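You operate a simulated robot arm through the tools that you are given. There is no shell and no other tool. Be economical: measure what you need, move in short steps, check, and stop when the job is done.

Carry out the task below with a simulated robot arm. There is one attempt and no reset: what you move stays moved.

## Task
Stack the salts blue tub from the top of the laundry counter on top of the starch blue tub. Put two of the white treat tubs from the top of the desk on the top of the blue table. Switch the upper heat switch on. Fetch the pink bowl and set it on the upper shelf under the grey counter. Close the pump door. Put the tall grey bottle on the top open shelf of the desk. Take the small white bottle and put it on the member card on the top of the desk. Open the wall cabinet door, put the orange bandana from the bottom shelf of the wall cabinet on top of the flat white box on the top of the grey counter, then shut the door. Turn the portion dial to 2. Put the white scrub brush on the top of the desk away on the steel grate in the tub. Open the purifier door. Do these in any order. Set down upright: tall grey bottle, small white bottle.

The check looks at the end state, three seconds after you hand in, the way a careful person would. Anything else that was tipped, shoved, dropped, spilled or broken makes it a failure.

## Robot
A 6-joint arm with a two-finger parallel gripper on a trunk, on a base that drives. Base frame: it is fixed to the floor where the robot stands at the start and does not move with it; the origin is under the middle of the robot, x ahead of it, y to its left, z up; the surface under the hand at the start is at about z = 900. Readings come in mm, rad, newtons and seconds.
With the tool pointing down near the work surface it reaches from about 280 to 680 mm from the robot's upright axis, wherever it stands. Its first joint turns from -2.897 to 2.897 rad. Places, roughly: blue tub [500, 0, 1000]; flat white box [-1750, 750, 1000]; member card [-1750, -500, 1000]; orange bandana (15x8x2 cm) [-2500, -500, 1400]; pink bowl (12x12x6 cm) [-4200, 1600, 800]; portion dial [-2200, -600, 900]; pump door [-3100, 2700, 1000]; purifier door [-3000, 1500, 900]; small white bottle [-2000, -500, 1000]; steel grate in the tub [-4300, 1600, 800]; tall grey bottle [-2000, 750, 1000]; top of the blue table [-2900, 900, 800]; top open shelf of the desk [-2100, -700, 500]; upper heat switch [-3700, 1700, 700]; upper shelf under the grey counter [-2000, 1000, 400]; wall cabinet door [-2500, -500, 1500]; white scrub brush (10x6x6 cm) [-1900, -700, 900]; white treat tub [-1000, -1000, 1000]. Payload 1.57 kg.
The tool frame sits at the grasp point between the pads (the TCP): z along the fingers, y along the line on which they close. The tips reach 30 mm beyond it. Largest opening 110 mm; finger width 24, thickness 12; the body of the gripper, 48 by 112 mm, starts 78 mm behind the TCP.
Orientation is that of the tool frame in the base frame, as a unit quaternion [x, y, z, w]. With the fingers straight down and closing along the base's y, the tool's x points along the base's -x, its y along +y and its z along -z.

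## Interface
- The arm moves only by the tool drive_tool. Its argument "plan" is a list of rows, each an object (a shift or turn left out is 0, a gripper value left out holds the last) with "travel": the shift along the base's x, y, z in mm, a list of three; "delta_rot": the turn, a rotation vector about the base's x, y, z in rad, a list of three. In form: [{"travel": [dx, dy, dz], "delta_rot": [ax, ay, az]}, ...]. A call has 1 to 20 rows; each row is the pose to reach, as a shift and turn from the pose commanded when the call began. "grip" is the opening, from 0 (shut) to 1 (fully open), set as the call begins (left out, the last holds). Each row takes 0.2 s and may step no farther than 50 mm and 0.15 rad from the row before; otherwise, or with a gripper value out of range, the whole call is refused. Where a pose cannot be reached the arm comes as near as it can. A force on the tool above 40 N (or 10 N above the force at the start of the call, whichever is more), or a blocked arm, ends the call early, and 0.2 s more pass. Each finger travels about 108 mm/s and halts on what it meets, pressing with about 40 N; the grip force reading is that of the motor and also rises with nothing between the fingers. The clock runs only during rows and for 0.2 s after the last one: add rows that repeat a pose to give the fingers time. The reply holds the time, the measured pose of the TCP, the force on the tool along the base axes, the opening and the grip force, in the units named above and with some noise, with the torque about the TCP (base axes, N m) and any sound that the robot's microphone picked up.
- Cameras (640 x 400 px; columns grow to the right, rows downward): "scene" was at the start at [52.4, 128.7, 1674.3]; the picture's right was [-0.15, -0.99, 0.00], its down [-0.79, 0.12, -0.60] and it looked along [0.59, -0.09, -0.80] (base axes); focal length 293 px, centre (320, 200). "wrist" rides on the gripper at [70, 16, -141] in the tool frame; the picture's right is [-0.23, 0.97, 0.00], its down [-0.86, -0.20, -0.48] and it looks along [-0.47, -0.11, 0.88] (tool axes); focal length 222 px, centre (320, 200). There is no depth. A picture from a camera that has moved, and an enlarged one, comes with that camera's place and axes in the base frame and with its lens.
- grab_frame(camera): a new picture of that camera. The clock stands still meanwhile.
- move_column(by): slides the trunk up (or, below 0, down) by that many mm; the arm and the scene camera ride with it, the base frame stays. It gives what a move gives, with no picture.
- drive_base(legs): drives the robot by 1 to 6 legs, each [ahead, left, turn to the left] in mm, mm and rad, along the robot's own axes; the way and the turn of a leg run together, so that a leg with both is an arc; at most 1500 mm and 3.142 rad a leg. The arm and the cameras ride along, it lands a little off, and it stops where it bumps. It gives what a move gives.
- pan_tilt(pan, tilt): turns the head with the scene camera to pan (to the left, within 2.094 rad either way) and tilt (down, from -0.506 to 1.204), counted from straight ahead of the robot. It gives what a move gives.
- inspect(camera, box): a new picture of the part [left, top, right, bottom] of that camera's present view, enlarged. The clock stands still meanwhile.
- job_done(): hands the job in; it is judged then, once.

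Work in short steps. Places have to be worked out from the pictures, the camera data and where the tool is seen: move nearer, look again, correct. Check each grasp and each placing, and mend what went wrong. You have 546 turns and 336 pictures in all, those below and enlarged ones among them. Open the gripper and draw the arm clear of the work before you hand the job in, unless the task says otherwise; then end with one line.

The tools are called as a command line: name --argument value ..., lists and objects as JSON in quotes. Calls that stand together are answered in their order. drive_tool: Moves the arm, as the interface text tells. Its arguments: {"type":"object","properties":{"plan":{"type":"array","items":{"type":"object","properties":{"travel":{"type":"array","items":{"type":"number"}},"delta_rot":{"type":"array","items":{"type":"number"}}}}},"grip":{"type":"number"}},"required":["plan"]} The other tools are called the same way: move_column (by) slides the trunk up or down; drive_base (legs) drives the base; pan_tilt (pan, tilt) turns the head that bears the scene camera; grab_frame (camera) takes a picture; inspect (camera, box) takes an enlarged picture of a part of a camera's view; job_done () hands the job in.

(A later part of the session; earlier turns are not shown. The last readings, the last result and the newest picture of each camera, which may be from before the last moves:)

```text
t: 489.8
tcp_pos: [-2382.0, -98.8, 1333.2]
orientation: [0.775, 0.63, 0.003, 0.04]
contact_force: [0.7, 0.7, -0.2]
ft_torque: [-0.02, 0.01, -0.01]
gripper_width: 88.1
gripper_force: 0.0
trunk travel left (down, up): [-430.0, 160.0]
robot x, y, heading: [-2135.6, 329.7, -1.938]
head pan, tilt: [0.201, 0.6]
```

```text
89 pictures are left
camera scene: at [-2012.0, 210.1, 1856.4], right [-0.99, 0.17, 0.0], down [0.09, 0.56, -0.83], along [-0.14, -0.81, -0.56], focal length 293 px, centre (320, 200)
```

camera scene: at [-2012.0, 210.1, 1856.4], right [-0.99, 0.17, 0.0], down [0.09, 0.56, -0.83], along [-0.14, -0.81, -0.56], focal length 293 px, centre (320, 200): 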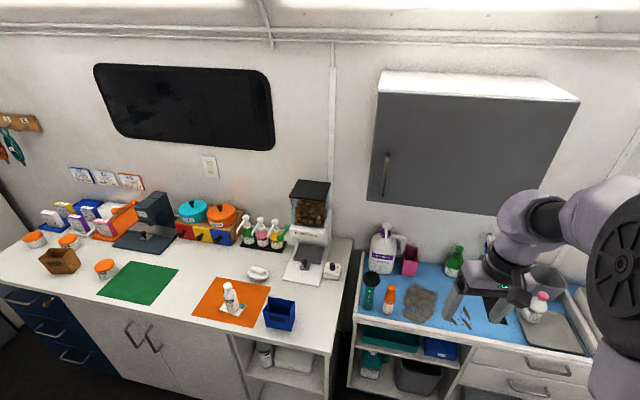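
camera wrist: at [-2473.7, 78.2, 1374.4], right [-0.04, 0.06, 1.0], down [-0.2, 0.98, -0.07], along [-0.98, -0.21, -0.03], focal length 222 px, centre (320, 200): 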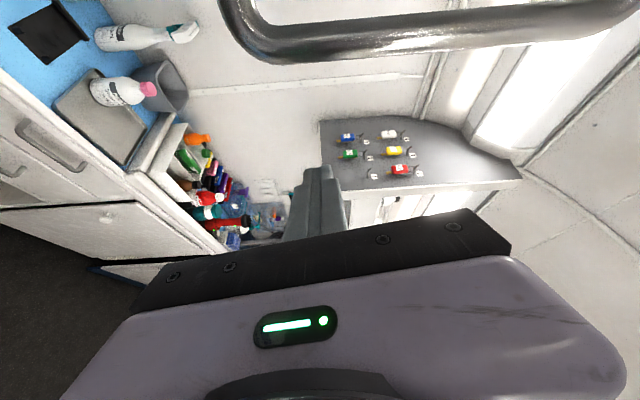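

Cabinet closed. Next the white scrub brush (≈(-1894,-673)). Lower the trunk, drive left along the desk and closer.

move_column --by -250

drive_base --legs '[[0, 610, 0], [190, 0, 0]]'

drive_tool --plan '[{"delta_rot": [0, 0, 0.15]}, {"delta_rot": [0, 0, 0.3]}, {"delta_rot": [0, 0, 0.45]}, {"delta_rot": [0, 0, 0.6]}, {"delta_rot": [0, 0, 0.75]}, {"delta_rot": [0, 0, 0.9]}, {"delta_rot": [0, 0, 1.05]}, {"delta_rot": [0, 0, 1.2]}, {"delta_rot": [0, 0, 1.35]}]'

grab_frame --camera "wrist"

grab_frame --camera "scene"

```text
t: 492.4
tcp_pos: [-2383.0, -98.4, 1082.8]
orientation: [0.776, 0.63, 0.001, 0.04]
contact_force: [-0.4, 0.2, -0.1]
ft_torque: [-0.01, 0.0, -0.01]
gripper_width: 87.8
gripper_force: 0.2
trunk travel left (down, up): [-180.0, 410.0]
robot x, y, heading: [-2138.0, 331.4, -1.94]
head pan, tilt: [0.201, 0.6]
```

```text
t: 496.9
tcp_pos: [-1901.4, -487.1, 1082.2]
orientation: [0.779, 0.625, 0.003, 0.04]
contact_force: [0.3, -0.4, -0.2]
ft_torque: [0.04, -0.02, -0.02]
gripper_width: 88.0
gripper_force: 0.1
trunk travel left (down, up): [-180.0, 410.0]
robot x, y, heading: [-1647.0, -61.2, -1.949]
head pan, tilt: [0.201, 0.6]
```

```text
t: 498.9
tcp_pos: [-1901.2, -486.3, 1081.6]
orientation: [0.216, 0.976, 0.027, 0.03]
contact_force: [-0.3, 0.3, 0.2]
ft_torque: [0.0, 0.0, -0.01]
gripper_width: 87.9
gripper_force: 0.1
trunk travel left (down, up): [-180.0, 410.0]
robot x, y, heading: [-1648.1, -59.3, -1.948]
head pan, tilt: [0.201, 0.6]
```

```text
88 pictures are left
camera wrist: at [-1968.4, -448.1, 1220.6], right [0.61, 0.79, 0.07], down [0.66, -0.56, 0.5], along [0.44, -0.26, -0.86], focal length 222 px, centre (320, 200)
```

wrist: 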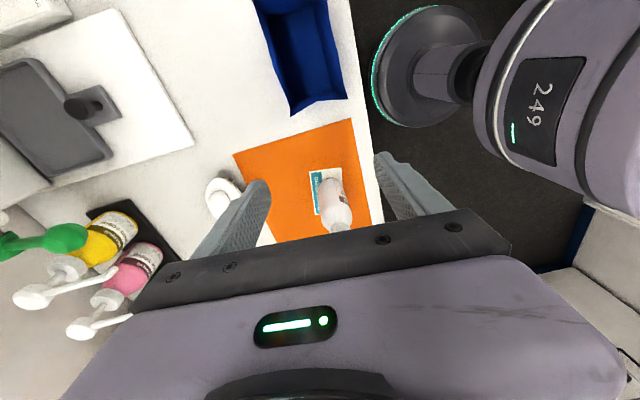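

```text
87 pictures are left
camera scene: at [-1528.0, -181.8, 1606.4], right [-0.98, 0.18, 0.0], down [0.1, 0.56, -0.83], along [-0.15, -0.81, -0.56], focal length 293 px, centre (320, 200)
```

scene: 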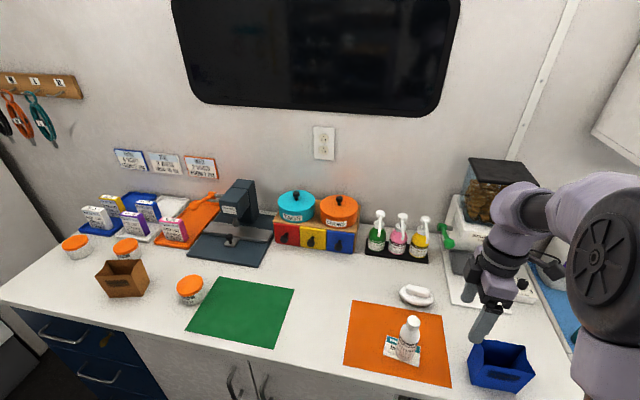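

Brush at ≈(-1900,-654). Closing axis is now across its width. Drive 90 mm closer and move above it.

drive_base --legs '[[90, 0, 0]]'

drive_tool --plan '[{"travel": [5, -20, 0]}, {"travel": [15, -45, 0]}, {"travel": [28, -75, 0]}, {"travel": [28, -75, 0]}]'

grab_frame --camera "wrist"

```text
t: 500.0
tcp_pos: [-1933.9, -572.2, 1082.5]
orientation: [0.216, 0.976, 0.027, 0.031]
contact_force: [0.1, -0.4, -0.5]
ft_torque: [0.02, 0.02, 0.01]
gripper_width: 88.1
gripper_force: 0.0
trunk travel left (down, up): [-180.0, 410.0]
robot x, y, heading: [-1680.8, -142.1, -1.945]
head pan, tilt: [0.201, 0.6]
```

```text
t: 501.0
tcp_pos: [-1907.0, -646.2, 1081.4]
orientation: [0.216, 0.976, 0.026, 0.029]
contact_force: [-0.3, -1.6, -0.5]
ft_torque: [-0.04, -0.01, 0.01]
gripper_width: 88.0
gripper_force: 0.0
trunk travel left (down, up): [-180.0, 410.0]
robot x, y, heading: [-1683.9, -143.7, -1.95]
head pan, tilt: [0.201, 0.6]
```

```text
86 pictures are left
camera wrist: at [-1974.2, -606.9, 1219.7], right [0.61, 0.79, 0.07], down [0.66, -0.56, 0.5], along [0.44, -0.26, -0.86], focal length 222 px, centre (320, 200)
```

wrist: 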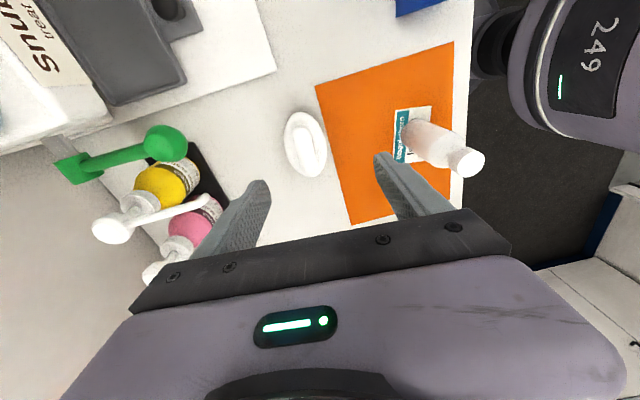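

Brush centred at ≈(-1905,-658). Descend onto it.

drive_tool --plan '[{"travel": [2, -12, -40]}, {"travel": [2, -12, -85]}, {"travel": [2, -12, -125]}, {"travel": [2, -12, -152]}, {"travel": [2, -12, -152]}]'

grab_frame --camera "wrist"

```text
t: 502.2
tcp_pos: [-1904.2, -659.2, 932.0]
orientation: [0.216, 0.976, 0.026, 0.03]
contact_force: [0.2, -0.4, 0.2]
ft_torque: [-0.01, -0.01, -0.02]
gripper_width: 87.8
gripper_force: 0.1
trunk travel left (down, up): [-180.0, 410.0]
robot x, y, heading: [-1685.3, -146.2, -1.944]
head pan, tilt: [0.201, 0.6]
```

```text
85 pictures are left
camera wrist: at [-1971.8, -619.7, 1070.8], right [0.61, 0.79, 0.07], down [0.66, -0.56, 0.5], along [0.44, -0.26, -0.86], focal length 222 px, centre (320, 200)
```

wrist: 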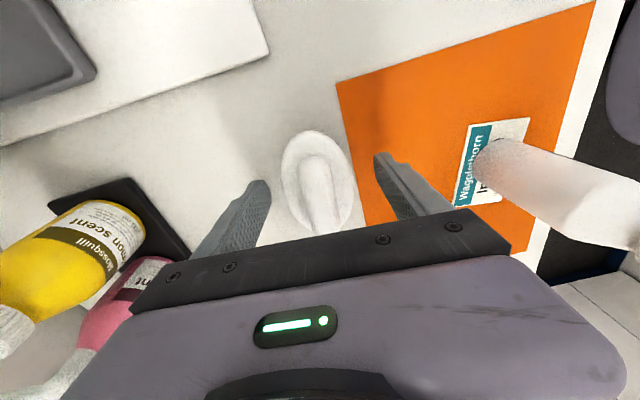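

Brush is between the fingers. Close and lift.

drive_tool --plan '[{"travel": [0, 0, -4]}, {"travel": [0, 0, -4]}, {"travel": [0, 0, -4]}, {"travel": [0, 0, -4]}]' --grip 0.1

drive_tool --plan '[{"travel": [0, 0, 40]}, {"travel": [0, 0, 80]}, {"travel": [0, 0, 120]}, {"travel": [0, 0, 160]}]'

grab_frame --camera "wrist"

```text
t: 503.2
tcp_pos: [-1904.3, -657.9, 930.2]
orientation: [0.217, 0.975, 0.025, 0.03]
contact_force: [-1.3, -4.2, 20.1]
ft_torque: [-0.02, -0.19, -0.03]
gripper_width: 58.5
gripper_force: 40.0
trunk travel left (down, up): [-180.0, 410.0]
robot x, y, heading: [-1682.6, -143.9, -1.943]
head pan, tilt: [0.201, 0.6]
```

```text
t: 504.2
tcp_pos: [-1902.1, -656.0, 1088.0]
orientation: [0.216, 0.976, 0.026, 0.03]
contact_force: [-1.4, -0.8, -0.7]
ft_torque: [-0.02, 0.01, 0.0]
gripper_width: 58.4
gripper_force: 39.8
trunk travel left (down, up): [-180.0, 410.0]
robot x, y, heading: [-1683.3, -144.8, -1.95]
head pan, tilt: [0.201, 0.6]
```

```text
84 pictures are left
camera wrist: at [-1969.9, -617.4, 1225.5], right [0.61, 0.79, 0.07], down [0.66, -0.56, 0.5], along [0.44, -0.26, -0.86], focal length 222 px, centre (320, 200)
```

wrist: 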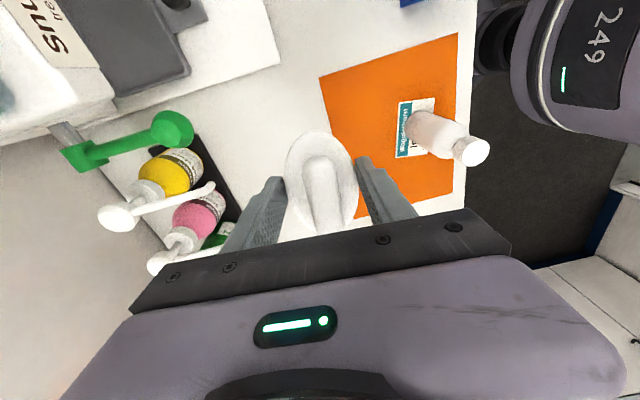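

Brush held (bottom ~42 mm below TCP). Tuck up, back away, turn down the aisle and drive to the tub.

drive_tool --plan '[{"travel": [12, 40, 20]}, {"travel": [24, 80, 40]}, {"travel": [36, 115, 60]}, {"travel": [40, 130, 80]}]'

move_column --by 120

drive_base --legs '[[-170, 0, 0], [0, 0, -1.56], [0, 180, 0], [1200, 0, 0], [1150, 0, 0]]'

pan_tilt --pan 0.0 --tilt 0.7

grab_frame --camera "scene"

```text
t: 505.2
tcp_pos: [-1863.8, -524.7, 1167.6]
orientation: [0.217, 0.975, 0.026, 0.03]
contact_force: [0.3, 0.2, -0.9]
ft_torque: [-0.01, 0.01, -0.02]
gripper_width: 58.6
gripper_force: 39.9
trunk travel left (down, up): [-180.0, 410.0]
robot x, y, heading: [-1683.5, -144.1, -1.946]
head pan, tilt: [0.201, 0.6]
```

```text
t: 506.7
tcp_pos: [-1863.8, -526.2, 1288.1]
orientation: [0.217, 0.975, 0.027, 0.03]
contact_force: [-0.2, 0.3, -0.5]
ft_torque: [0.03, 0.03, -0.04]
gripper_width: 58.4
gripper_force: 39.7
trunk travel left (down, up): [-300.0, 290.0]
robot x, y, heading: [-1684.8, -147.2, -1.953]
head pan, tilt: [0.201, 0.6]
```

```text
t: 524.3
tcp_pos: [-4250.7, 954.5, 1288.0]
orientation: [0.847, 0.53, -0.003, 0.04]
contact_force: [-0.3, -0.6, -0.1]
ft_torque: [0.03, -0.01, -0.01]
gripper_width: 58.4
gripper_force: 40.6
trunk travel left (down, up): [-300.0, 290.0]
robot x, y, heading: [-3871.7, 771.7, 2.747]
head pan, tilt: [0.201, 0.6]
```

```text
t: 525.1
tcp_pos: [-4249.9, 955.4, 1286.9]
orientation: [0.847, 0.53, -0.003, 0.04]
contact_force: [0.8, -0.1, -1.4]
ft_torque: [0.03, -0.03, 0.01]
gripper_width: 58.2
gripper_force: 40.2
trunk travel left (down, up): [-300.0, 290.0]
robot x, y, heading: [-3872.5, 766.0, 2.746]
head pan, tilt: [0.0, 0.7]
```

```text
83 pictures are left
camera scene: at [-3985.9, 661.8, 1717.8], right [0.38, 0.92, 0.0], down [0.59, -0.25, -0.77], along [-0.71, 0.29, -0.64], focal length 293 px, centre (320, 200)
```

scene: 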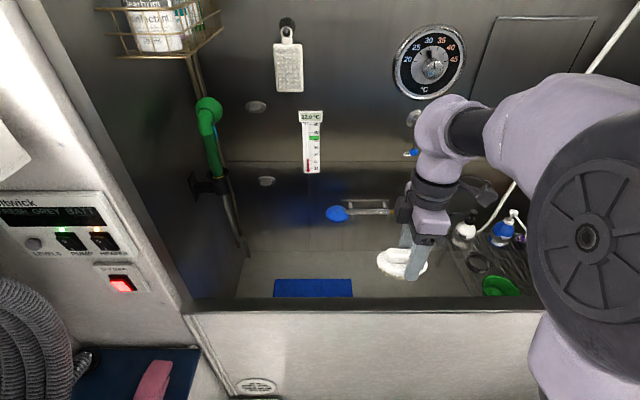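

At the tub. Shift right toward the grate and look.

drive_base --legs '[[0, -580, 0], [90, 0, 0.03]]'

grab_frame --camera "wrist"

grab_frame --camera "scene"

```text
t: 529.0
tcp_pos: [-4119.1, 1500.9, 1288.4]
orientation: [0.838, 0.544, -0.003, 0.039]
contact_force: [0.3, -0.1, -1.2]
ft_torque: [0.05, 0.02, 0.02]
gripper_width: 58.3
gripper_force: 39.5
trunk travel left (down, up): [-300.0, 290.0]
robot x, y, heading: [-3737.4, 1329.3, 2.782]
head pan, tilt: [0.0, 0.7]
```

```text
82 pictures are left
camera wrist: at [-4081.2, 1567.8, 1426.9], right [0.8, -0.6, 0.07], down [-0.55, -0.67, 0.5], along [-0.26, -0.44, -0.86], focal length 222 px, centre (320, 200)
```

wrist: 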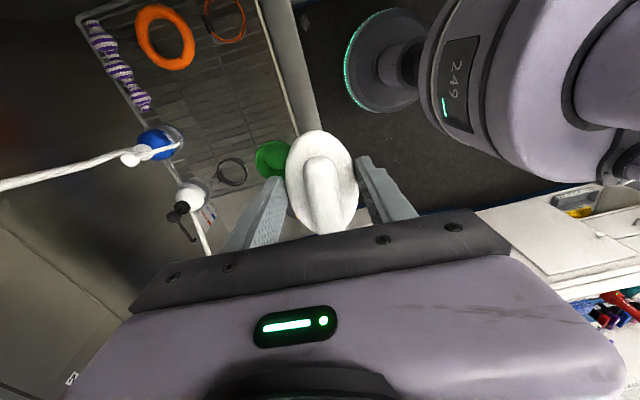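

```text
81 pictures are left
camera scene: at [-3851.0, 1218.5, 1742.1], right [0.33, 0.94, 0.0], down [0.39, -0.14, -0.91], along [-0.86, 0.3, -0.41], focal length 293 px, centre (320, 200)
```

scene: 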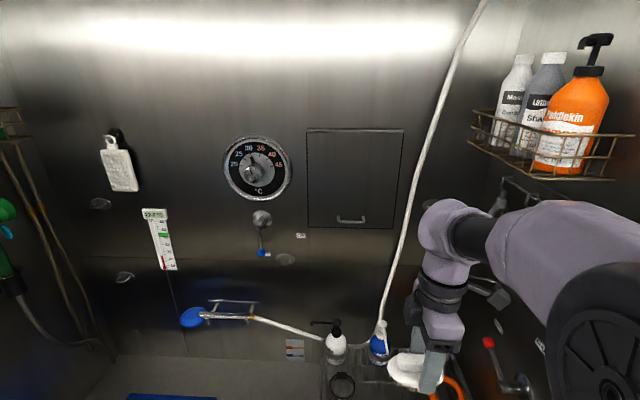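

Free area on the grate is where the bowl stood. Move over (-4219,1592), then lower the trunk.

drive_tool --plan '[{"travel": [-25, 23, 0]}, {"travel": [-50, 46, 0]}, {"travel": [-75, 69, 0]}, {"travel": [-100, 91, 0]}, {"travel": [-100, 91, 0]}]'

move_column --by -250

grab_frame --camera "wrist"

grab_frame --camera "scene"

```text
t: 530.2
tcp_pos: [-4217.9, 1590.8, 1289.3]
orientation: [0.839, 0.543, -0.004, 0.038]
contact_force: [-0.5, 0.7, -0.2]
ft_torque: [0.0, 0.0, 0.0]
gripper_width: 58.5
gripper_force: 39.6
trunk travel left (down, up): [-300.0, 290.0]
robot x, y, heading: [-3737.9, 1325.8, 2.782]
head pan, tilt: [0.0, 0.7]
```

```text
t: 532.8
tcp_pos: [-4223.6, 1594.1, 1037.8]
orientation: [0.838, 0.544, -0.002, 0.04]
contact_force: [-0.8, -0.4, -1.0]
ft_torque: [0.03, 0.03, 0.03]
gripper_width: 58.5
gripper_force: 40.3
trunk travel left (down, up): [-50.0, 540.0]
robot x, y, heading: [-3736.8, 1326.1, 2.783]
head pan, tilt: [0.0, 0.7]
```

```text
80 pictures are left
camera wrist: at [-4185.7, 1660.4, 1176.0], right [0.8, -0.6, 0.07], down [-0.55, -0.67, 0.5], along [-0.25, -0.44, -0.86], focal length 222 px, centre (320, 200)
```

wrist: 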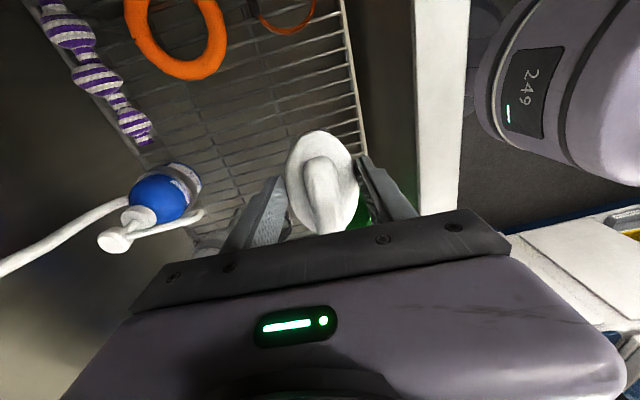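

```text
79 pictures are left
camera scene: at [-3848.0, 1219.4, 1467.8], right [0.35, 0.94, 0.0], down [0.6, -0.23, -0.76], along [-0.72, 0.27, -0.64], focal length 293 px, centre (320, 200)
```

scene: 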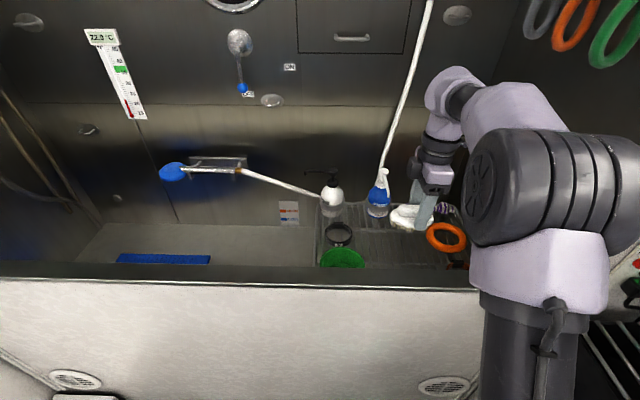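

Clear below. Descend to just above the grate, then slowly to contact.

drive_tool --plan '[{"travel": [2, -2, -45]}, {"travel": [2, -2, -90]}, {"travel": [2, -2, -135]}, {"travel": [2, -2, -175]}, {"travel": [2, -2, -190]}]'

drive_tool --plan '[{"travel": [0, 0, -8]}, {"travel": [0, 0, -14]}, {"travel": [0, 0, -19]}, {"travel": [0, 0, -24]}, {"travel": [0, 0, -29]}]'

grab_frame --camera "wrist"

```text
t: 534.0
tcp_pos: [-4221.0, 1592.6, 850.7]
orientation: [0.838, 0.545, -0.003, 0.038]
contact_force: [0.6, 1.2, 23.0]
ft_torque: [-0.5, -0.36, -0.01]
gripper_width: 58.4
gripper_force: 40.1
trunk travel left (down, up): [-50.0, 540.0]
robot x, y, heading: [-3736.6, 1327.9, 2.787]
head pan, tilt: [0.0, 0.7]
```

```text
t: 534.8
tcp_pos: [-4220.2, 1592.7, 832.4]
orientation: [0.838, 0.545, -0.004, 0.038]
contact_force: [7.4, -3.9, 15.1]
ft_torque: [-0.12, 0.07, 0.08]
gripper_width: 58.2
gripper_force: 39.5
trunk travel left (down, up): [-50.0, 540.0]
robot x, y, heading: [-3738.0, 1323.7, 2.78]
head pan, tilt: [0.0, 0.7]
stopped in row 3: the force on the tool passed its limit at 45 N (the readings are from after the stop); the commanded pose is now the measured one
```

```text
78 pictures are left
camera wrist: at [-4182.8, 1658.6, 970.9], right [0.8, -0.6, 0.07], down [-0.55, -0.67, 0.51], along [-0.26, -0.44, -0.86], focal length 222 px, centre (320, 200)
```

wrist: 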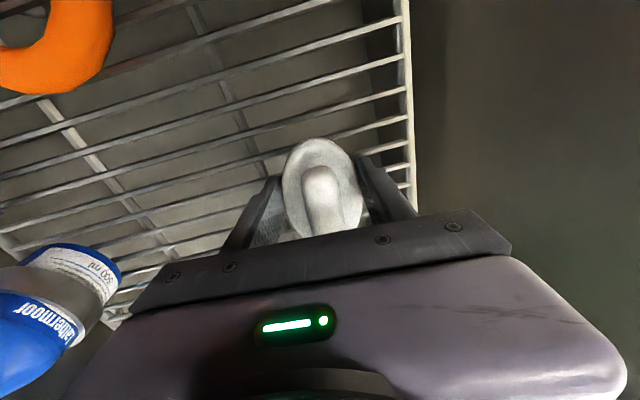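

On the grate. Release and lift.

drive_tool --plan '[{"travel": [0, 0, 2]}, {"travel": [0, 0, 2]}, {"travel": [0, 0, 2]}, {"travel": [0, 0, 40]}, {"travel": [0, 0, 85]}, {"travel": [0, 0, 130]}, {"travel": [0, 0, 175]}, {"travel": [0, 0, 210]}]' --grip 0.78

grab_frame --camera "wrist"

```text
t: 536.6
tcp_pos: [-4221.2, 1593.0, 1043.8]
orientation: [0.838, 0.545, -0.003, 0.039]
contact_force: [0.5, -0.1, 0.2]
ft_torque: [0.01, 0.02, 0.03]
gripper_width: 86.0
gripper_force: 0.1
trunk travel left (down, up): [-50.0, 540.0]
robot x, y, heading: [-3735.5, 1328.2, 2.783]
head pan, tilt: [0.0, 0.7]
```

```text
77 pictures are left
camera wrist: at [-4184.2, 1659.5, 1182.6], right [0.8, -0.6, 0.07], down [-0.55, -0.67, 0.5], along [-0.26, -0.44, -0.86], focal length 222 px, centre (320, 200)
```

wrist: 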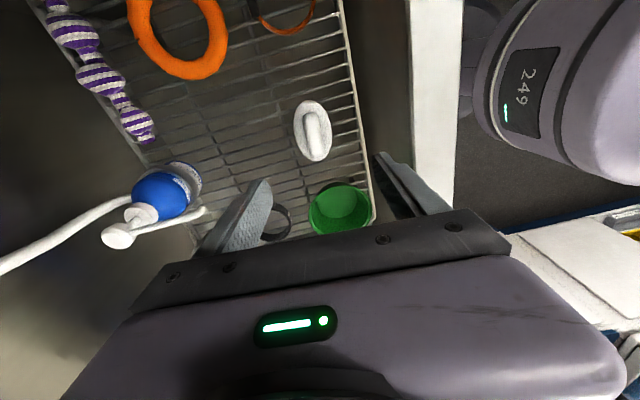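

Brush stands on the grate. Now the second treat tub: raise, move to the aisle and drive back to the desk's front end.

move_column --by 240

drive_tool --plan '[{"travel": [30, -20, 0]}, {"travel": [60, -40, 0]}, {"travel": [90, -60, 0]}, {"travel": [110, -75, 0]}]'

drive_base --legs '[[0, 560, 0], [-1400, 30, 0], [-1300, 0, 0], [-250, 0, 0], [0, 0, 1.55]]'

pan_tilt --pan 0.0 --tilt 0.8

grab_frame --camera "scene"

```text
t: 539.1
tcp_pos: [-4211.7, 1584.8, 1289.2]
orientation: [0.837, 0.545, -0.003, 0.034]
contact_force: [-1.0, 0.0, 0.6]
ft_torque: [0.01, -0.01, 0.0]
gripper_width: 85.9
gripper_force: 0.0
trunk travel left (down, up): [-290.0, 300.0]
robot x, y, heading: [-3736.2, 1329.1, 2.781]
head pan, tilt: [0.0, 0.7]
```

```text
t: 540.1
tcp_pos: [-4103.2, 1512.8, 1285.6]
orientation: [0.838, 0.544, -0.003, 0.035]
contact_force: [-0.6, 0.3, -0.2]
ft_torque: [-0.02, -0.04, 0.01]
gripper_width: 85.8
gripper_force: 0.2
trunk travel left (down, up): [-290.0, 300.0]
robot x, y, heading: [-3734.9, 1327.5, 2.786]
head pan, tilt: [0.0, 0.7]
```

```text
t: 561.4
tcp_pos: [-1380.6, -686.7, 1283.2]
orientation: [0.213, 0.976, 0.025, 0.03]
contact_force: [1.2, 0.6, 0.7]
ft_torque: [0.04, -0.01, -0.01]
gripper_width: 85.6
gripper_force: 0.0
trunk travel left (down, up): [-290.0, 300.0]
robot x, y, heading: [-1183.2, -312.9, -1.942]
head pan, tilt: [0.0, 0.7]
```

```text
t: 562.0
tcp_pos: [-1380.6, -686.8, 1282.8]
orientation: [0.213, 0.976, 0.025, 0.031]
contact_force: [-0.2, -0.6, 0.3]
ft_torque: [0.0, 0.02, 0.0]
gripper_width: 85.6
gripper_force: 0.1
trunk travel left (down, up): [-290.0, 300.0]
robot x, y, heading: [-1185.8, -319.5, -1.945]
head pan, tilt: [0.0, 0.799]
```

```text
76 pictures are left
camera scene: at [-1079.4, -424.3, 1699.5], right [-0.93, 0.36, 0.0], down [0.26, 0.67, -0.7], along [-0.25, -0.65, -0.72], focal length 293 px, centre (320, 200)
```

scene: 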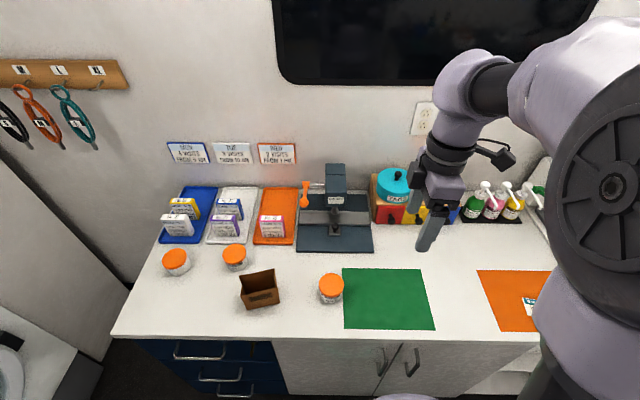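

Tub D confirmed at (-1251,-782). Lower the trunk and move above it.

move_column --by -170

drive_tool --plan '[{"travel": [32, -24, 0]}, {"travel": [65, -48, 0]}, {"travel": [97, -72, 0]}, {"travel": [129, -95, 0]}, {"travel": [129, -95, -30]}]'

grab_frame --camera "wrist"

```text
t: 563.9
tcp_pos: [-1381.9, -687.7, 1113.6]
orientation: [0.213, 0.976, 0.025, 0.028]
contact_force: [0.3, 0.3, 0.1]
ft_torque: [0.0, -0.01, -0.02]
gripper_width: 85.6
gripper_force: 0.0
trunk travel left (down, up): [-120.0, 470.0]
robot x, y, heading: [-1184.5, -316.6, -1.941]
head pan, tilt: [0.0, 0.799]
```

```text
t: 565.1
tcp_pos: [-1250.8, -782.7, 1081.9]
orientation: [0.214, 0.976, 0.024, 0.03]
contact_force: [-0.3, 0.1, 0.7]
ft_torque: [-0.02, 0.03, -0.01]
gripper_width: 85.9
gripper_force: 0.1
trunk travel left (down, up): [-120.0, 470.0]
robot x, y, heading: [-1186.6, -315.4, -1.938]
head pan, tilt: [0.0, 0.799]
```

```text
75 pictures are left
camera wrist: at [-1318.0, -743.5, 1219.1], right [0.61, 0.79, 0.07], down [0.66, -0.56, 0.5], along [0.44, -0.26, -0.86], focal length 222 px, centre (320, 200)
```

wrist: 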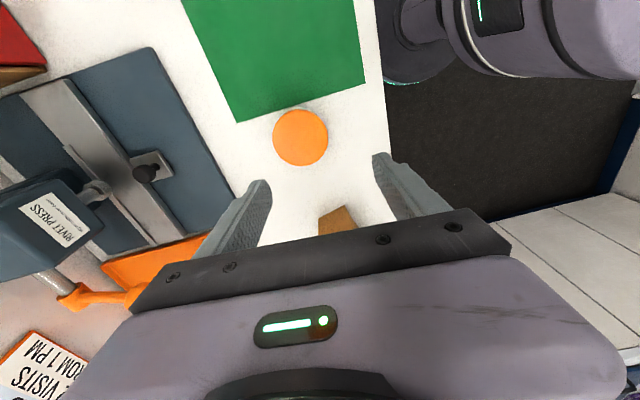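

Lid at (-1265,-788). Align, descend, and grip.

drive_tool --plan '[{"travel": [-13, -5, -20]}, {"travel": [-13, -5, -65]}, {"travel": [-13, -5, -105]}, {"travel": [-13, -5, -137]}, {"travel": [-13, -5, -137]}]'

grab_frame --camera "wrist"

```text
t: 566.3
tcp_pos: [-1264.9, -785.1, 947.9]
orientation: [0.213, 0.976, 0.025, 0.03]
contact_force: [0.1, 0.6, 0.1]
ft_torque: [0.03, 0.0, 0.01]
gripper_width: 85.9
gripper_force: 0.0
trunk travel left (down, up): [-120.0, 470.0]
robot x, y, heading: [-1185.1, -317.6, -1.941]
head pan, tilt: [0.0, 0.799]
```

```text
74 pictures are left
camera wrist: at [-1331.9, -746.6, 1085.7], right [0.61, 0.79, 0.07], down [0.66, -0.56, 0.5], along [0.44, -0.26, -0.86], focal length 222 px, centre (320, 200)
```

wrist: 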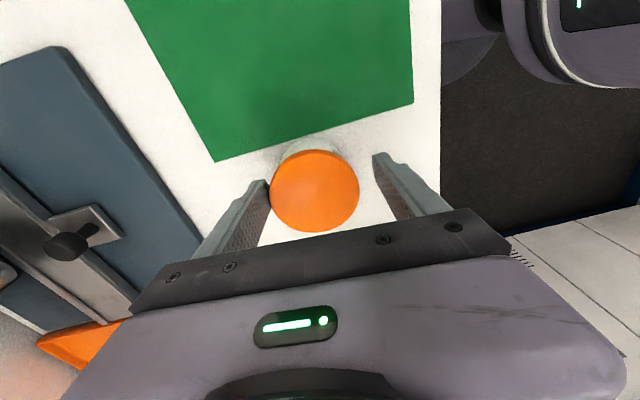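

drive_tool --plan '[{"travel": [-2, -3, -3]}, {"travel": [-2, -3, -3]}, {"travel": [-2, -3, -3]}, {"travel": [-2, -3, -3]}]' --grip 0.5

drive_tool --plan '[{"travel": [0, 0, 40]}, {"travel": [0, 0, 80]}, {"travel": [5, 15, 120]}, {"travel": [15, 45, 155]}, {"travel": [25, 80, 185]}]'

grab_frame --camera "wrist"

```text
t: 567.3
tcp_pos: [-1268.1, -786.3, 945.6]
orientation: [0.213, 0.976, 0.024, 0.029]
contact_force: [5.4, 3.2, 30.2]
ft_torque: [0.3, -0.64, 0.14]
gripper_width: 70.2
gripper_force: 40.5
trunk travel left (down, up): [-120.0, 470.0]
robot x, y, heading: [-1189.0, -314.1, -1.942]
head pan, tilt: [0.0, 0.799]
```

```text
t: 568.5
tcp_pos: [-1244.4, -707.3, 1129.8]
orientation: [0.213, 0.976, 0.024, 0.03]
contact_force: [-0.2, 0.5, -1.4]
ft_torque: [-0.03, 0.01, -0.01]
gripper_width: 69.8
gripper_force: 39.4
trunk travel left (down, up): [-120.0, 470.0]
robot x, y, heading: [-1191.6, -318.6, -1.943]
head pan, tilt: [0.0, 0.799]
```

```text
73 pictures are left
camera wrist: at [-1310.1, -668.4, 1268.3], right [0.61, 0.79, 0.07], down [0.66, -0.56, 0.51], along [0.44, -0.26, -0.86], focal length 222 px, centre (320, 200)
```

wrist: 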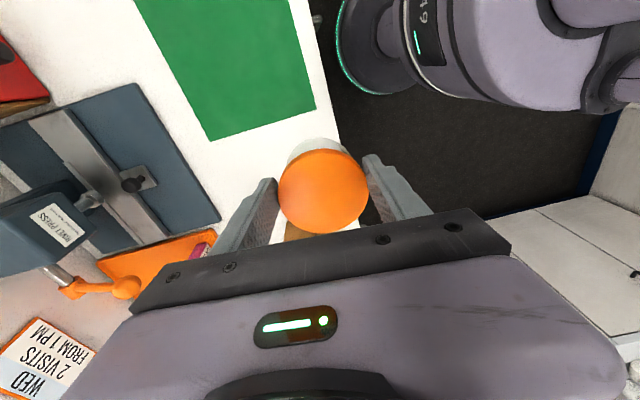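

Second tub held. Lower a bit, turn down the aisle and go to the blue table.

move_column --by -110

drive_base --legs '[[-60, 0, 0], [0, 0, -1.56], [0, 90, 0], [1000, 0, 0], [800, 0, 0]]'

drive_base --legs '[[0, 0, -1.57]]'

pan_tilt --pan -0.1 --tilt 0.85

grab_frame --camera "scene"

grab_frame --camera "wrist"

```text
t: 570.0
tcp_pos: [-1243.0, -708.2, 1019.8]
orientation: [0.214, 0.976, 0.024, 0.03]
contact_force: [0.1, -0.4, -0.8]
ft_torque: [-0.03, 0.03, -0.01]
gripper_width: 69.9
gripper_force: 40.0
trunk travel left (down, up): [-10.0, 580.0]
robot x, y, heading: [-1184.6, -318.8, -1.947]
head pan, tilt: [0.0, 0.799]
```

```text
t: 584.0
tcp_pos: [-3291.5, 243.2, 1019.4]
orientation: [0.827, 0.561, -0.002, 0.039]
contact_force: [-0.6, 0.4, -0.6]
ft_torque: [0.01, 0.0, -0.03]
gripper_width: 69.8
gripper_force: 40.1
trunk travel left (down, up): [-10.0, 580.0]
robot x, y, heading: [-2899.1, 204.9, 2.82]
head pan, tilt: [0.0, 0.799]
```

```text
t: 588.2
tcp_pos: [-2854.7, 601.4, 1020.4]
orientation: [0.98, -0.198, -0.029, 0.025]
contact_force: [0.3, -0.5, -0.8]
ft_torque: [0.02, -0.02, -0.04]
gripper_width: 70.0
gripper_force: 40.2
trunk travel left (down, up): [-10.0, 580.0]
robot x, y, heading: [-2898.5, 208.0, 1.233]
head pan, tilt: [0.0, 0.799]
```

```text
t: 588.9
tcp_pos: [-2854.2, 601.4, 1019.5]
orientation: [0.979, -0.198, -0.029, 0.025]
contact_force: [-0.4, 0.0, -0.8]
ft_torque: [0.01, -0.02, 0.02]
gripper_width: 69.8
gripper_force: 40.5
trunk travel left (down, up): [-10.0, 580.0]
robot x, y, heading: [-2898.0, 208.4, 1.235]
head pan, tilt: [-0.099, 0.85]
```

```text
72 pictures are left
camera scene: at [-3003.2, 305.7, 1415.5], right [0.91, -0.42, 0.0], down [-0.32, -0.68, -0.66], along [0.28, 0.6, -0.75], focal length 293 px, centre (320, 200)
```

scene: 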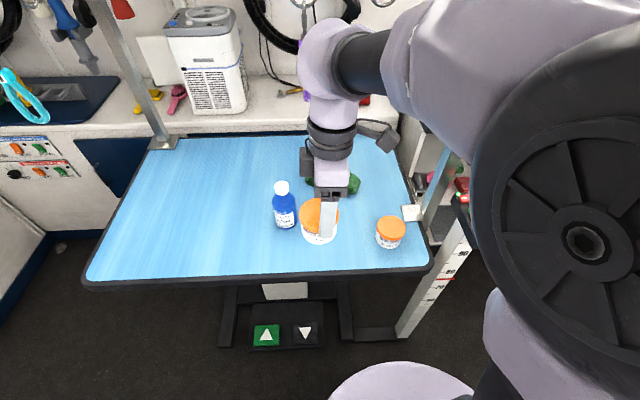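

```text
71 pictures are left
camera wrist: at [-2787.5, 564.5, 1157.8], right [-0.58, -0.81, 0.07], down [-0.68, 0.53, 0.5], along [-0.45, 0.25, -0.86], focal length 222 px, centre (320, 200)
```

wrist: 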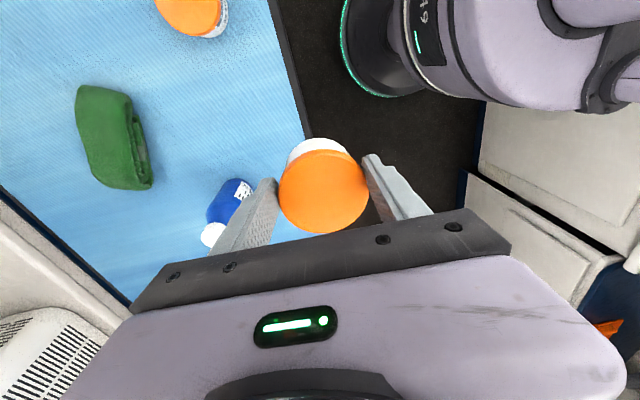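

Move the tub over the free spot (-2768,661) and descend.

drive_tool --plan '[{"travel": [30, 20, -10]}, {"travel": [60, 40, -30]}, {"travel": [86, 60, -60]}, {"travel": [86, 60, -105]}, {"travel": [86, 60, -145]}, {"travel": [86, 60, -165]}]'

grab_frame --camera "wrist"

inspect --camera "scene" --box '[220, 130, 460, 300]'

```text
t: 590.3
tcp_pos: [-2768.5, 662.1, 851.6]
orientation: [0.98, -0.197, -0.029, 0.025]
contact_force: [-0.1, -0.6, -1.0]
ft_torque: [-0.04, 0.0, 0.03]
gripper_width: 69.8
gripper_force: 40.0
trunk travel left (down, up): [-10.0, 580.0]
robot x, y, heading: [-2899.3, 205.6, 1.229]
head pan, tilt: [-0.099, 0.85]
```

```text
70 pictures are left
camera wrist: at [-2702.7, 624.8, 989.8], right [-0.58, -0.81, 0.07], down [-0.68, 0.53, 0.5], along [-0.45, 0.25, -0.86], focal length 222 px, centre (320, 200)
```

wrist: 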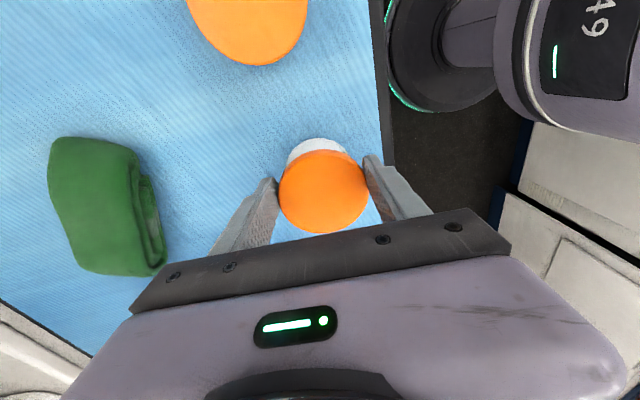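

```text
2.35 times, centred on (340, 215) of scene
camera zoom: at [-3003.1, 305.8, 1415.5], right [0.91, -0.42, 0.0], down [-0.32, -0.68, -0.66], along [0.28, 0.6, -0.75], focal length 690 px, centre (273, 165)
```

zoom: 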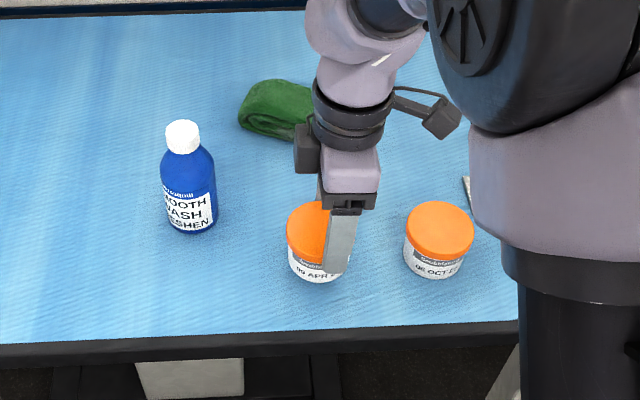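

drive_tool --plan '[{"travel": [0, 0, -20]}, {"travel": [0, 0, -32]}, {"travel": [0, 0, -38]}, {"travel": [0, 0, -42]}, {"travel": [0, 0, -45]}]'

```text
t: 591.5
tcp_pos: [-2767.6, 660.2, 810.3]
orientation: [0.98, -0.198, -0.029, 0.026]
contact_force: [0.3, 3.5, 33.4]
ft_torque: [0.0, 0.42, -0.02]
gripper_width: 70.0
gripper_force: 39.8
trunk travel left (down, up): [-10.0, 580.0]
robot x, y, heading: [-2895.4, 208.9, 1.229]
head pan, tilt: [-0.099, 0.85]
```

Contact. Release and lift.

drive_tool --plan '[{"travel": [0, 0, 2]}, {"travel": [0, 0, 2]}, {"travel": [0, 0, 2]}, {"travel": [0, 0, 40]}, {"travel": [0, 0, 85]}, {"travel": [-10, -15, 130]}, {"travel": [-30, -40, 165]}, {"travel": [-50, -60, 195]}]' --grip 0.8

inspect --camera "scene" --box '[220, 130, 460, 300]'

```text
t: 593.3
tcp_pos: [-2817.5, 602.6, 1005.8]
orientation: [0.98, -0.197, -0.03, 0.025]
contact_force: [-0.7, -0.3, 0.2]
ft_torque: [0.01, 0.0, 0.02]
gripper_width: 87.8
gripper_force: 0.1
trunk travel left (down, up): [-10.0, 580.0]
robot x, y, heading: [-2895.2, 208.9, 1.228]
head pan, tilt: [-0.099, 0.85]
```

```text
2.35 times, centred on (340, 215) of scene
camera zoom: at [-3003.3, 305.3, 1415.5], right [0.91, -0.42, 0.0], down [-0.32, -0.68, -0.66], along [0.28, 0.6, -0.75], focal length 690 px, centre (273, 165)
```

zoom: 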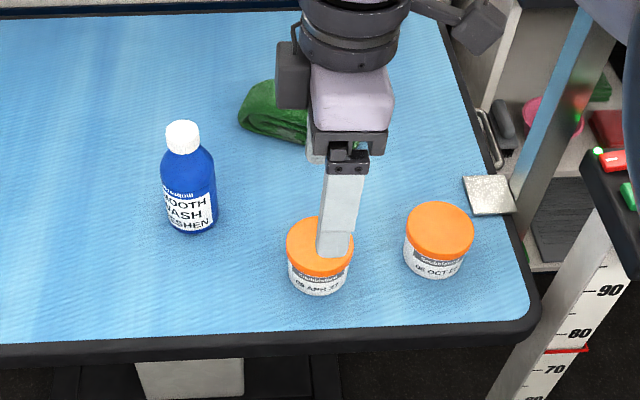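

Both treat tubs are on the table. Last: the pump door outside the van. Drive back to the side opening and exit.

move_column --by 200

drive_base --legs '[[0, 0, -1.6], [1000, 110, 0], [900, 0, 0], [0, 0, 1.57]]'

pan_tilt --pan 0.3 --tilt 0.5

grab_frame --camera "scene"

```text
t: 595.5
tcp_pos: [-2816.7, 603.0, 1205.1]
orientation: [0.979, -0.198, -0.028, 0.025]
contact_force: [1.3, 0.3, 0.0]
ft_torque: [0.0, 0.04, -0.01]
gripper_width: 87.9
gripper_force: 0.1
trunk travel left (down, up): [-210.0, 380.0]
robot x, y, heading: [-2897.4, 205.0, 1.229]
head pan, tilt: [-0.099, 0.85]
```

```text
t: 612.8
tcp_pos: [-994.2, 15.0, 1203.9]
orientation: [0.977, -0.209, -0.029, 0.025]
contact_force: [-0.7, -0.2, -0.1]
ft_torque: [0.0, 0.03, 0.01]
gripper_width: 88.2
gripper_force: 0.1
trunk travel left (down, up): [-210.0, 380.0]
robot x, y, heading: [-1084.4, -376.4, 1.205]
head pan, tilt: [-0.099, 0.85]
```

```text
t: 613.7
tcp_pos: [-993.6, 16.1, 1205.4]
orientation: [0.977, -0.21, -0.029, 0.025]
contact_force: [0.1, -0.1, 0.2]
ft_torque: [0.0, -0.01, 0.03]
gripper_width: 88.2
gripper_force: 0.0
trunk travel left (down, up): [-210.0, 380.0]
robot x, y, heading: [-1081.9, -376.2, 1.207]
head pan, tilt: [0.3, 0.499]
```

```text
67 pictures are left
camera scene: at [-1217.3, -255.6, 1645.4], right [1.0, -0.06, 0.0], down [-0.03, -0.48, -0.88], along [0.06, 0.88, -0.48], focal length 293 px, centre (320, 200)
```

scene: 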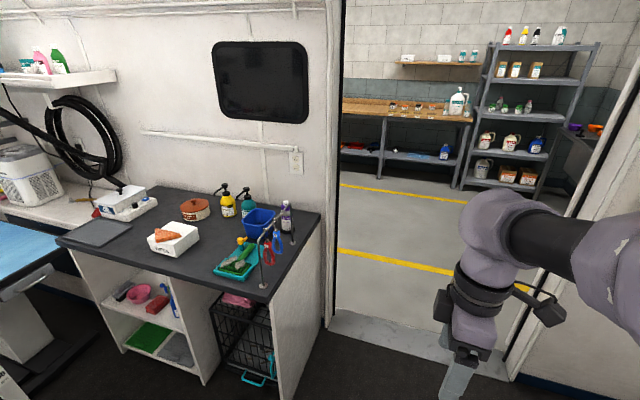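

The opening is straight ahead (L≈307–1354, I'm at L≈874). Drive out through it.

drive_base --legs '[[1400, 0, 0], [700, 0, 0]]'

pan_tilt --pan 1.3 --tilt 0.45

grab_frame --camera "scene"

```text
t: 624.1
tcp_pos: [-238.5, 1965.6, 1204.5]
orientation: [0.976, -0.215, -0.03, 0.025]
contact_force: [0.4, 0.5, 0.0]
ft_torque: [0.01, -0.01, 0.0]
gripper_width: 87.7
gripper_force: 0.0
trunk travel left (down, up): [-210.0, 380.0]
robot x, y, heading: [-334.1, 1575.2, 1.194]
head pan, tilt: [0.3, 0.499]
```

```text
t: 625.3
tcp_pos: [-238.5, 1965.0, 1204.6]
orientation: [0.976, -0.216, -0.029, 0.025]
contact_force: [0.3, 0.3, 0.7]
ft_torque: [0.0, 0.01, -0.03]
gripper_width: 88.0
gripper_force: 0.1
trunk travel left (down, up): [-210.0, 380.0]
robot x, y, heading: [-330.9, 1573.4, 1.195]
head pan, tilt: [1.3, 0.45]
```

```text
66 pictures are left
camera scene: at [-544.7, 1661.7, 1649.9], right [0.6, 0.8, 0.0], down [0.35, -0.26, -0.9], along [-0.72, 0.54, -0.44], focal length 293 px, centre (320, 200)
```

scene: 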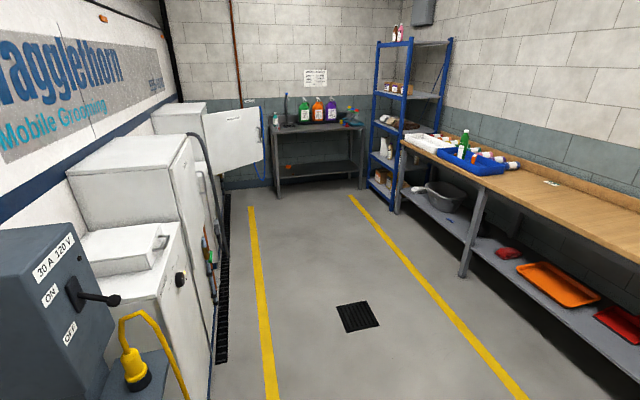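

The open white door at the far box along the van is the pump door. Zoom in.

inspect --camera "scene" --box '[130, 80, 290, 200]'

```text
3.33 times, centred on (210, 140) of scene
camera zoom: at [-544.7, 1661.7, 1649.9], right [0.6, 0.8, 0.0], down [0.35, -0.26, -0.9], along [-0.72, 0.54, -0.44], focal length 977 px, centre (687, 400)
```

zoom: 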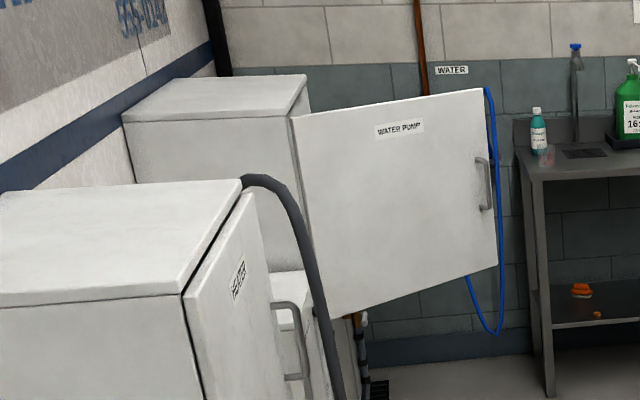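

The WATER PUMP door is ~60° open; hinge ≈ (L3743,W-1081), free edge ≈ (L4044,W-1576). I turn and drive down the outside lane, keeping well clear.

drive_base --legs '[[0, 0, 1.58], [0, -450, 0], [1400, 0, 0], [1000, 0, 0]]'

pan_tilt --pan 0.5 --tilt 0.5

grab_frame --camera "scene"

```text
t: 643.6
tcp_pos: [-2882.6, 2935.0, 1204.8]
orientation: [0.839, 0.543, -0.002, 0.039]
contact_force: [0.1, 0.0, -0.2]
ft_torque: [-0.04, -0.03, 0.01]
gripper_width: 88.0
gripper_force: 0.1
trunk travel left (down, up): [-210.0, 380.0]
robot x, y, heading: [-2489.0, 2846.3, 2.778]
head pan, tilt: [1.3, 0.45]
```

```text
t: 644.7
tcp_pos: [-2882.6, 2933.8, 1204.4]
orientation: [0.839, 0.543, -0.004, 0.038]
contact_force: [-0.2, 0.0, 0.1]
ft_torque: [0.01, -0.02, -0.02]
gripper_width: 88.0
gripper_force: 0.0
trunk travel left (down, up): [-210.0, 380.0]
robot x, y, heading: [-2490.1, 2841.5, 2.778]
head pan, tilt: [0.499, 0.499]
```

```text
64 pictures are left
camera scene: at [-2612.0, 2692.8, 1645.5], right [-0.14, 0.99, 0.0], down [0.47, 0.07, -0.88], along [-0.87, -0.12, -0.48], focal length 293 px, centre (320, 200)
```

scene: 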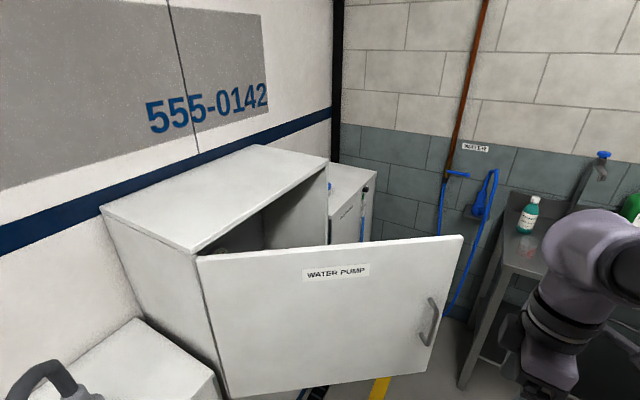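

Door geometry: hinge (L3722,W-1084), width ~620, top z 1223, ~53° open. Turn to face diagonally toward it, lower the trunk, and line up.

move_column --by -200

drive_tool --plan '[{"travel": [0, 0, 0]}, {"travel": [0, 0, 0]}, {"travel": [0, 0, 0]}, {"travel": [0, 0, 0]}]' --grip 0

drive_base --legs '[[0, 0, 1.15], [29, -530, 0]]'

pan_tilt --pan 0.1 --tilt 0.6

grab_frame --camera "scene"

```text
t: 646.9
tcp_pos: [-2883.6, 2934.4, 1005.4]
orientation: [0.839, 0.543, -0.004, 0.039]
contact_force: [0.9, -0.1, 0.1]
ft_torque: [0.0, -0.04, -0.04]
gripper_width: 87.7
gripper_force: 0.0
trunk travel left (down, up): [-10.0, 580.0]
robot x, y, heading: [-2485.8, 2838.6, 2.779]
head pan, tilt: [0.499, 0.499]
```

```text
t: 647.9
tcp_pos: [-2882.9, 2934.1, 1004.7]
orientation: [0.839, 0.543, -0.004, 0.038]
contact_force: [0.6, 0.6, -0.6]
ft_torque: [-0.01, -0.02, 0.0]
gripper_width: 0.0
gripper_force: 20.7
trunk travel left (down, up): [-10.0, 580.0]
robot x, y, heading: [-2493.2, 2840.2, 2.777]
head pan, tilt: [0.499, 0.499]
```

```text
t: 653.8
tcp_pos: [-3122.1, 2874.3, 1006.1]
orientation: [0.412, 0.91, 0.018, 0.034]
contact_force: [-0.3, 0.8, 0.3]
ft_torque: [0.02, -0.02, 0.0]
gripper_width: 0.1
gripper_force: 21.1
trunk travel left (down, up): [-10.0, 580.0]
robot x, y, heading: [-2875.2, 3196.7, -2.359]
head pan, tilt: [0.499, 0.499]
```

```text
t: 654.6
tcp_pos: [-3121.8, 2874.0, 1005.6]
orientation: [0.412, 0.91, 0.018, 0.034]
contact_force: [0.1, 0.0, 0.9]
ft_torque: [0.0, -0.02, -0.03]
gripper_width: 0.0
gripper_force: 21.1
trunk travel left (down, up): [-10.0, 580.0]
robot x, y, heading: [-2877.9, 3197.0, -2.364]
head pan, tilt: [0.099, 0.6]
```

```text
63 pictures are left
camera scene: at [-2821.3, 3039.7, 1436.4], right [-0.77, 0.64, 0.0], down [0.36, 0.44, -0.83], along [-0.53, -0.64, -0.56], focal length 293 px, centre (320, 200)
```

scene: 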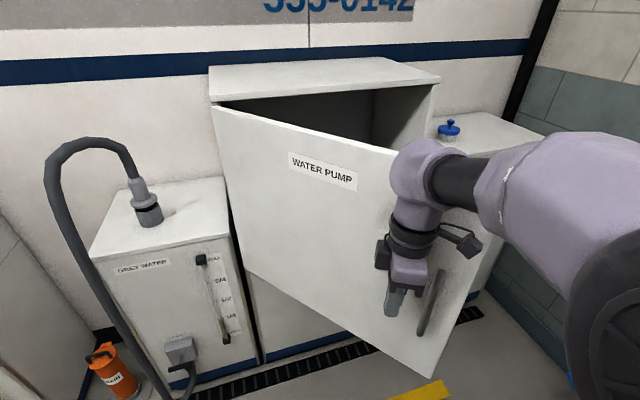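

Lined up on the door's outer face, left of the handle. Drive ahead to push.

drive_base --legs '[[200, 0, 0]]'

grab_frame --camera "scene"

```text
t: 656.3
tcp_pos: [-3265.5, 2731.3, 1004.3]
orientation: [0.412, 0.91, 0.018, 0.034]
contact_force: [-0.6, -1.0, 0.6]
ft_torque: [0.02, -0.02, 0.01]
gripper_width: 0.0
gripper_force: 21.2
trunk travel left (down, up): [-10.0, 580.0]
robot x, y, heading: [-3022.1, 3053.4, -2.36]
head pan, tilt: [0.099, 0.6]
```

```text
62 pictures are left
camera scene: at [-2965.7, 2897.1, 1436.3], right [-0.77, 0.64, 0.0], down [0.36, 0.44, -0.82], along [-0.53, -0.64, -0.57], focal length 293 px, centre (320, 200)
```

scene: 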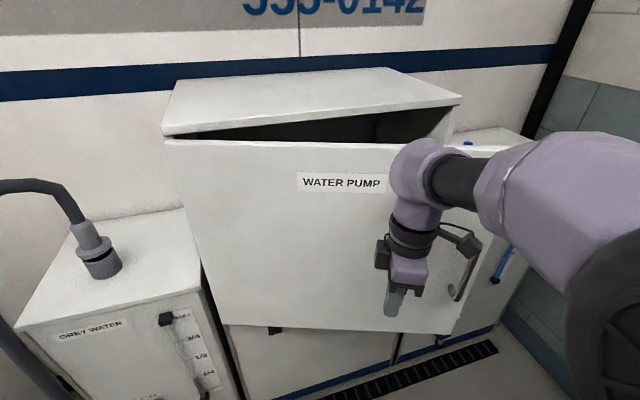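

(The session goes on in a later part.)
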